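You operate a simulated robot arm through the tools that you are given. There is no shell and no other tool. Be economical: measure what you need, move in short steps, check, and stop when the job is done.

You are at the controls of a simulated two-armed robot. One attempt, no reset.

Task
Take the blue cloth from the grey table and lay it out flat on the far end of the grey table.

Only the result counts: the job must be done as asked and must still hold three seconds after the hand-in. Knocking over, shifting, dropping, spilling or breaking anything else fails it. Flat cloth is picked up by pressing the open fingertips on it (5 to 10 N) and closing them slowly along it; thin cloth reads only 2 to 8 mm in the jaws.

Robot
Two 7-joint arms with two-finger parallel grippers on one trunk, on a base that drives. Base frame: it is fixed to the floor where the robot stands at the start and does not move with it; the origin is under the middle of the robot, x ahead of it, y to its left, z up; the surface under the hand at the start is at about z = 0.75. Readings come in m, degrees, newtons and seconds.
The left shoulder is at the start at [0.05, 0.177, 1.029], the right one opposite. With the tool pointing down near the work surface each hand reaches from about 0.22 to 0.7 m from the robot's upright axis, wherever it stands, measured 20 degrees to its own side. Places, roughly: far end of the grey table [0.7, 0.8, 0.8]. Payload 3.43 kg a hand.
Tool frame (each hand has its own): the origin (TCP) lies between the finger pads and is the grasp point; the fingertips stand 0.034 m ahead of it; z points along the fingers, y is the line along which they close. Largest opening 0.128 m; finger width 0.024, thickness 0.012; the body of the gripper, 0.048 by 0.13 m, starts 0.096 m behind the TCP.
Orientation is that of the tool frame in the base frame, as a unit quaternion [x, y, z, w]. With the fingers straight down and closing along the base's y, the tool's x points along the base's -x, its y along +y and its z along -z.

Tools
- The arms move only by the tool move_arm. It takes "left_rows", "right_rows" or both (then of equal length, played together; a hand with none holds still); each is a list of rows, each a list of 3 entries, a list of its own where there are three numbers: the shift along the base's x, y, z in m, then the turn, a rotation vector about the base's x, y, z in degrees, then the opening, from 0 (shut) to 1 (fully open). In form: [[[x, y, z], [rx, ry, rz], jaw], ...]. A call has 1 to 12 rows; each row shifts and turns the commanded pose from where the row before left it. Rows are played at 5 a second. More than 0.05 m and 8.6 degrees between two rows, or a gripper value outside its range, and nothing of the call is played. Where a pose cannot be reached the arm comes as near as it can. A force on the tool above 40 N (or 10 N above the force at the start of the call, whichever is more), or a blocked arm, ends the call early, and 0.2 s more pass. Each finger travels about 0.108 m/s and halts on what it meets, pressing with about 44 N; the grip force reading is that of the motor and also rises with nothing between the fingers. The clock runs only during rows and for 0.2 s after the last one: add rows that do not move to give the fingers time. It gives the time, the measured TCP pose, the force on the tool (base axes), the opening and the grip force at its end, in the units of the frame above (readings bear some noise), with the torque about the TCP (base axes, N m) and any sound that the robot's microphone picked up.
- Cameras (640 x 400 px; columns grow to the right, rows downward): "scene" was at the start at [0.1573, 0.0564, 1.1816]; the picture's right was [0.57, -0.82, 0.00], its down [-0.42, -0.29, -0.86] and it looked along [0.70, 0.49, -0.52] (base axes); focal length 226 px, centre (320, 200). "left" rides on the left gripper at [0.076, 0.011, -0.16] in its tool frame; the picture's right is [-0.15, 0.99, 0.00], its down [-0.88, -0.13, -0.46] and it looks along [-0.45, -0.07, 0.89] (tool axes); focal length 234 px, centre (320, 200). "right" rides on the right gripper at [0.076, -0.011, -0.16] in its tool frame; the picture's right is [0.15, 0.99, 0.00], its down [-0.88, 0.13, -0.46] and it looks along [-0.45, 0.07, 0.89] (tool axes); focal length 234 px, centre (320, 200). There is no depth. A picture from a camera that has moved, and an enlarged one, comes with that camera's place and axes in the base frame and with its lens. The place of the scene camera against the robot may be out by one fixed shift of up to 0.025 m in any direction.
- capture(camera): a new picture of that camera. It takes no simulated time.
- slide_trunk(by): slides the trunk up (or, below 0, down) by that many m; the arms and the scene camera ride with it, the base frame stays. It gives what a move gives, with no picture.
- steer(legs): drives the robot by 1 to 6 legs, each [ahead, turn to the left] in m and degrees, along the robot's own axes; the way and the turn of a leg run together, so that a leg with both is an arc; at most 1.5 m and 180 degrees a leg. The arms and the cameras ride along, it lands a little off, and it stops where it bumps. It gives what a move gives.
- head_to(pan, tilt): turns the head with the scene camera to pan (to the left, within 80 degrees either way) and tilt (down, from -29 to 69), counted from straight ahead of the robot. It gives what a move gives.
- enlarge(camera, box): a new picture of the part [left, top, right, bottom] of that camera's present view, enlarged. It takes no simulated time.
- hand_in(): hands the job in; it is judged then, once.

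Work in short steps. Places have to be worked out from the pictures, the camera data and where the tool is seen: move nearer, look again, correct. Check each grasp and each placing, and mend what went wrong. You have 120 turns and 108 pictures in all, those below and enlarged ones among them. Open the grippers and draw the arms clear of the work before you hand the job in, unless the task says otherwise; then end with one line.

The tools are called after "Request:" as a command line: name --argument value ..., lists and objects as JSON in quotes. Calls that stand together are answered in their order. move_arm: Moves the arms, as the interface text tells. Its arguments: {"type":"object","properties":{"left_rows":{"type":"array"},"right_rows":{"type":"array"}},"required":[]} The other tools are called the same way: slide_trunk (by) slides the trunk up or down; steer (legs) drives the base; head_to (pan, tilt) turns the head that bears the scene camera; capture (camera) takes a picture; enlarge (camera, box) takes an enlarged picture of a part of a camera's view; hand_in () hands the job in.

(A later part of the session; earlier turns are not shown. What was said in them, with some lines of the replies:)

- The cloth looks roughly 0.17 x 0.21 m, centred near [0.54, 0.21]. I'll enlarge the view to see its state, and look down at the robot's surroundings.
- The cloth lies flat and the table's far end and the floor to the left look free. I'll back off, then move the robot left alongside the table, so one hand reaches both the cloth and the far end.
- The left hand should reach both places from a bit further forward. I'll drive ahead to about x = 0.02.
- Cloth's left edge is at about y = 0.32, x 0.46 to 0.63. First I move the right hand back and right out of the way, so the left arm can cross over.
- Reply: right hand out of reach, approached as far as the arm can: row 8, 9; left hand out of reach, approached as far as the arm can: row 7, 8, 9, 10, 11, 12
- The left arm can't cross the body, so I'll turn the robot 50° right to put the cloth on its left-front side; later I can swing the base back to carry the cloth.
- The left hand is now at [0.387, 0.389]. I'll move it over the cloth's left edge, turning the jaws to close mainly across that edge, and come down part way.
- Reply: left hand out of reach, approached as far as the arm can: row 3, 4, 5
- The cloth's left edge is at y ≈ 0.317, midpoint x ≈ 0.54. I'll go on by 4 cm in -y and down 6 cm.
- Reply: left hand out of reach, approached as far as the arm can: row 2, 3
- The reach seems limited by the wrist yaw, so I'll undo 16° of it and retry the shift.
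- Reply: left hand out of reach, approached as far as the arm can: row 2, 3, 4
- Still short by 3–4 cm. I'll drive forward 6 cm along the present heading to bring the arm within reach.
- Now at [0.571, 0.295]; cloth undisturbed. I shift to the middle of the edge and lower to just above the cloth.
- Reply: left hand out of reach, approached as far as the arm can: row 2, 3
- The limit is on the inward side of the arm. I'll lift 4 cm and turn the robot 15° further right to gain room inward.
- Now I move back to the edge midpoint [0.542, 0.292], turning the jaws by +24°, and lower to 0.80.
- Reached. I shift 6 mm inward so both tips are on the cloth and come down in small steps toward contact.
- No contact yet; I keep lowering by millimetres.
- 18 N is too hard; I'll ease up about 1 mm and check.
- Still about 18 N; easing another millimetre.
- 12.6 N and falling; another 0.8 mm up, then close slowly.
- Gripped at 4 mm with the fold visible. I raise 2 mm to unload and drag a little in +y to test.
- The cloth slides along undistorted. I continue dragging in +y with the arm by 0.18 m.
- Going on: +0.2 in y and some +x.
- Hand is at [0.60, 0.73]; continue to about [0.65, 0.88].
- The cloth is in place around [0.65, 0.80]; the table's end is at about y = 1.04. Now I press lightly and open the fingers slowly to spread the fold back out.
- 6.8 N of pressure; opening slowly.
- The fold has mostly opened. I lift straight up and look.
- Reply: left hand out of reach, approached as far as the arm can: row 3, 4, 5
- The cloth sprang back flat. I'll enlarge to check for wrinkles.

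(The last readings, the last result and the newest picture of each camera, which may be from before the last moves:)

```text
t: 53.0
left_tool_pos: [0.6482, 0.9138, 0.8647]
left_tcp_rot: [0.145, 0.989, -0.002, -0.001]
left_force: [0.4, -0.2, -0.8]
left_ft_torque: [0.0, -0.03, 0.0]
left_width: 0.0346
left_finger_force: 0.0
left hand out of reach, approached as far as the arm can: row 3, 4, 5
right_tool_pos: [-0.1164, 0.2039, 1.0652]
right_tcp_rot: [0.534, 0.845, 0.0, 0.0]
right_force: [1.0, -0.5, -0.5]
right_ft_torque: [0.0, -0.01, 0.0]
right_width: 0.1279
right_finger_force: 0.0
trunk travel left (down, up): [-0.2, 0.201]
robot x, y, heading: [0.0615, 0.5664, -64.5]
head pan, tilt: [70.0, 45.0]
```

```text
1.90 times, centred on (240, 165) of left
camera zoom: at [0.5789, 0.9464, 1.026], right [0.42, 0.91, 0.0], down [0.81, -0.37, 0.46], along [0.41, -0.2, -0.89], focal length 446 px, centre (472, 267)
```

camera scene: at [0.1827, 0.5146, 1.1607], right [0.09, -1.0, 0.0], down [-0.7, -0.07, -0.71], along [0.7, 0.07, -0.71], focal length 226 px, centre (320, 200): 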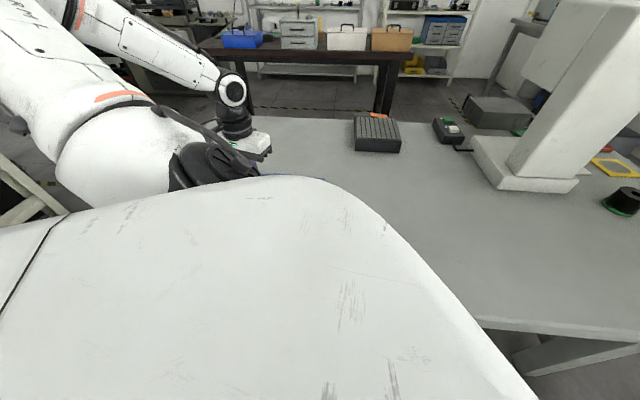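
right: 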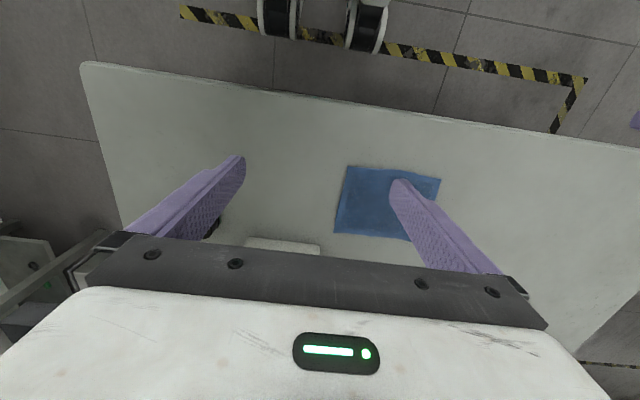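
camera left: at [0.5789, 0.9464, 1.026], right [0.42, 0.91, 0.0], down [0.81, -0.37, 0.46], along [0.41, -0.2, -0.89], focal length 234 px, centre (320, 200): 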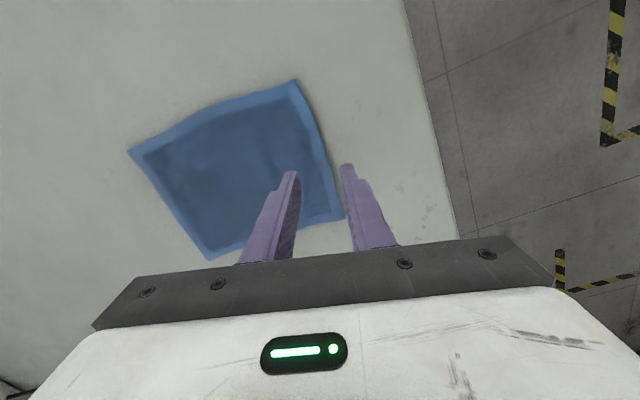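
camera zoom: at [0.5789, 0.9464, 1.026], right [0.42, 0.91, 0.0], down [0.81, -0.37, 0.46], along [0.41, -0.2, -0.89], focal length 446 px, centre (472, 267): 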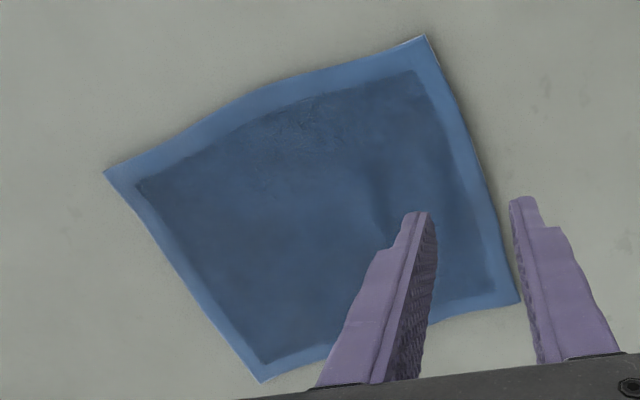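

Flat, about [0.55–0.75, 0.70–0.92]. I withdraw the left arm back and up, clear of the cloth.

Request:
move_arm --left_rows '[[[-0.04, 0, 0.01], [0, 0, 0], 0.27], [[-0.04, 0, 0.02], [0, 0, 0], 0.4], [[-0.04, 0, 0.02], [0, 0, 0], 0.6], [[-0.04, 0, 0.02], [0, 0, 0], 0.8], [[-0.04, 0, 0.02], [0, 0, 0], 1], [[-0.04, 0, 0.02], [0, 0, 0], 1], [[-0.04, 0, 0.02], [0, 0, 0], 1], [[-0.03, 0, 0.02], [0, 0, 0], 1], [[0, 0, 0], [0, 0, 0], 1]]'

Request:
capture --camera "left"

Request:
capture --camera "scene"

```text
t: 55.0
left_tool_pos: [0.6413, 0.9296, 0.8679]
left_tcp_rot: [0.144, 0.99, -0.002, -0.002]
left_force: [-0.1, 0.4, 0.0]
left_ft_torque: [0.01, 0.0, 0.01]
left_width: 0.128
left_finger_force: 0.0
left hand out of reach, approached as far as the arm can: row 1, 2, 3, 4, 5, 6, 7, 8
right_tool_pos: [-0.1156, 0.2049, 1.0651]
right_tcp_rot: [0.534, 0.845, 0.001, 0.002]
right_force: [0.3, 0.2, 0.7]
right_ft_torque: [0.02, -0.02, -0.01]
right_width: 0.1278
right_finger_force: 0.0
trunk travel left (down, up): [-0.2, 0.201]
robot x, y, heading: [0.0572, 0.565, -64.6]
head pan, tilt: [70.0, 45.0]
```

```text
80 pictures are left
camera left: at [0.574, 0.9622, 1.029], right [0.42, 0.91, -0.01], down [0.81, -0.37, 0.45], along [0.41, -0.2, -0.89], focal length 234 px, centre (320, 200)
```

left: 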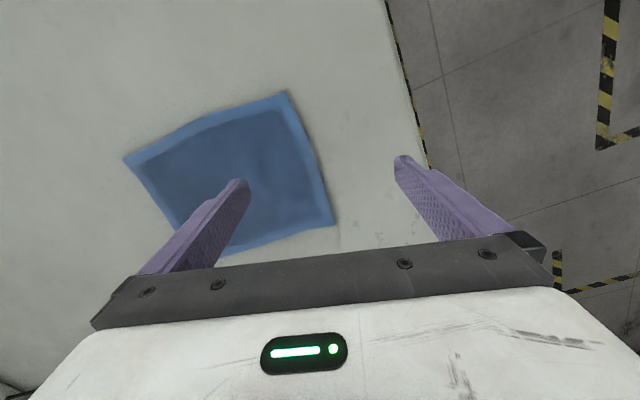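

```text
79 pictures are left
camera scene: at [0.1828, 0.5147, 1.1607], right [0.1, -1.0, 0.0], down [-0.7, -0.07, -0.71], along [0.7, 0.07, -0.71], focal length 226 px, centre (320, 200)
```

scene: 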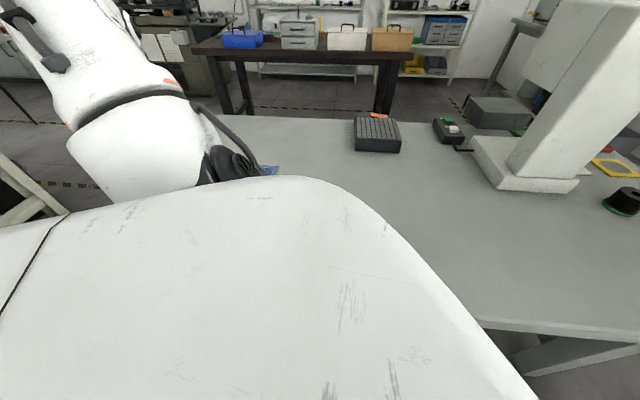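

The arm is at a joint limit there, so I raise the trunk to lift the hand clear and then swing the base left, off the table's end.

Request:
slide_trunk --by 0.15

Request:
steer --legs '[[0, 45]]'

Request:
head_to --pan 45 --tilt 45

Request:
capture --camera "scene"

```text
t: 56.7
left_tool_pos: [0.6432, 0.9301, 1.0184]
left_tcp_rot: [0.144, 0.99, -0.002, -0.002]
left_force: [0.5, 0.7, -0.3]
left_ft_torque: [0.0, 0.01, 0.0]
left_width: 0.1281
left_finger_force: 0.0
right_tool_pos: [-0.1169, 0.2055, 1.2151]
right_tcp_rot: [0.534, 0.846, -0.001, 0.0]
right_force: [0.0, -0.4, -0.8]
right_ft_torque: [0.0, 0.0, -0.01]
right_width: 0.1281
right_finger_force: 0.1
trunk travel left (down, up): [-0.35, 0.051]
robot x, y, heading: [0.0609, 0.5622, -64.5]
head pan, tilt: [70.0, 45.0]
```

```text
t: 59.2
left_tool_pos: [0.22, 1.2351, 1.0176]
left_tcp_rot: [-0.24, 0.971, -0.003, -0.001]
left_force: [0.0, -0.6, -0.5]
left_ft_torque: [0.01, 0.02, 0.0]
left_width: 0.1281
left_finger_force: 0.1
right_tool_pos: [0.1851, 0.1852, 1.2164]
right_tcp_rot: [0.175, 0.985, 0.0, 0.001]
right_force: [0.0, 0.2, 0.0]
right_ft_torque: [0.02, 0.03, 0.0]
right_width: 0.1282
right_finger_force: 0.0
trunk travel left (down, up): [-0.35, 0.051]
robot x, y, heading: [0.0569, 0.5634, -20.2]
head pan, tilt: [70.0, 45.0]
```

```text
t: 60.0
left_tool_pos: [0.2196, 1.2348, 1.0185]
left_tcp_rot: [-0.241, 0.971, -0.003, -0.001]
left_force: [0.1, 0.1, 0.6]
left_ft_torque: [0.0, -0.02, -0.02]
left_width: 0.1279
left_finger_force: 0.1
right_tool_pos: [0.1877, 0.1852, 1.2173]
right_tcp_rot: [0.175, 0.985, 0.001, 0.001]
right_force: [-0.1, -0.3, -0.2]
right_ft_torque: [0.01, 0.0, 0.02]
right_width: 0.1281
right_finger_force: 0.0
trunk travel left (down, up): [-0.35, 0.051]
robot x, y, heading: [0.058, 0.5664, -19.8]
head pan, tilt: [45.0, 45.0]
```

```text
78 pictures are left
camera scene: at [0.2112, 0.5805, 1.3107], right [0.42, -0.91, 0.0], down [-0.64, -0.3, -0.71], along [0.64, 0.3, -0.71], focal length 226 px, centre (320, 200)
```

scene: 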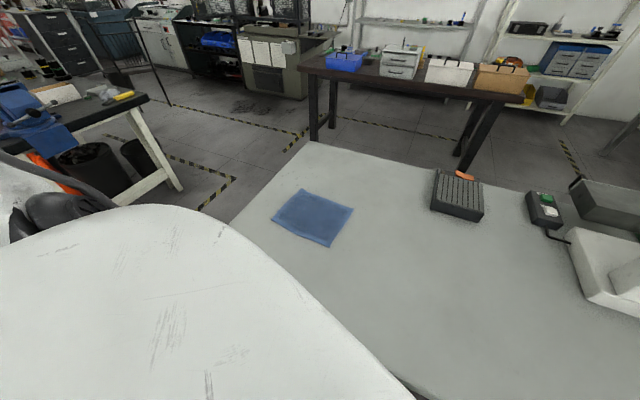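

The cloth lies flat at the far end, nothing else has moved, and the grippers are open and clear. I'm handing in.

Request:
hand_in

```text
The job is handed in.
```

The blue cloth is laid out flat at the far end of the grey table, centred near [0.65, 0.81]. Nothing else on the table was moved, and the grippers are open and clear; the job is handed in.
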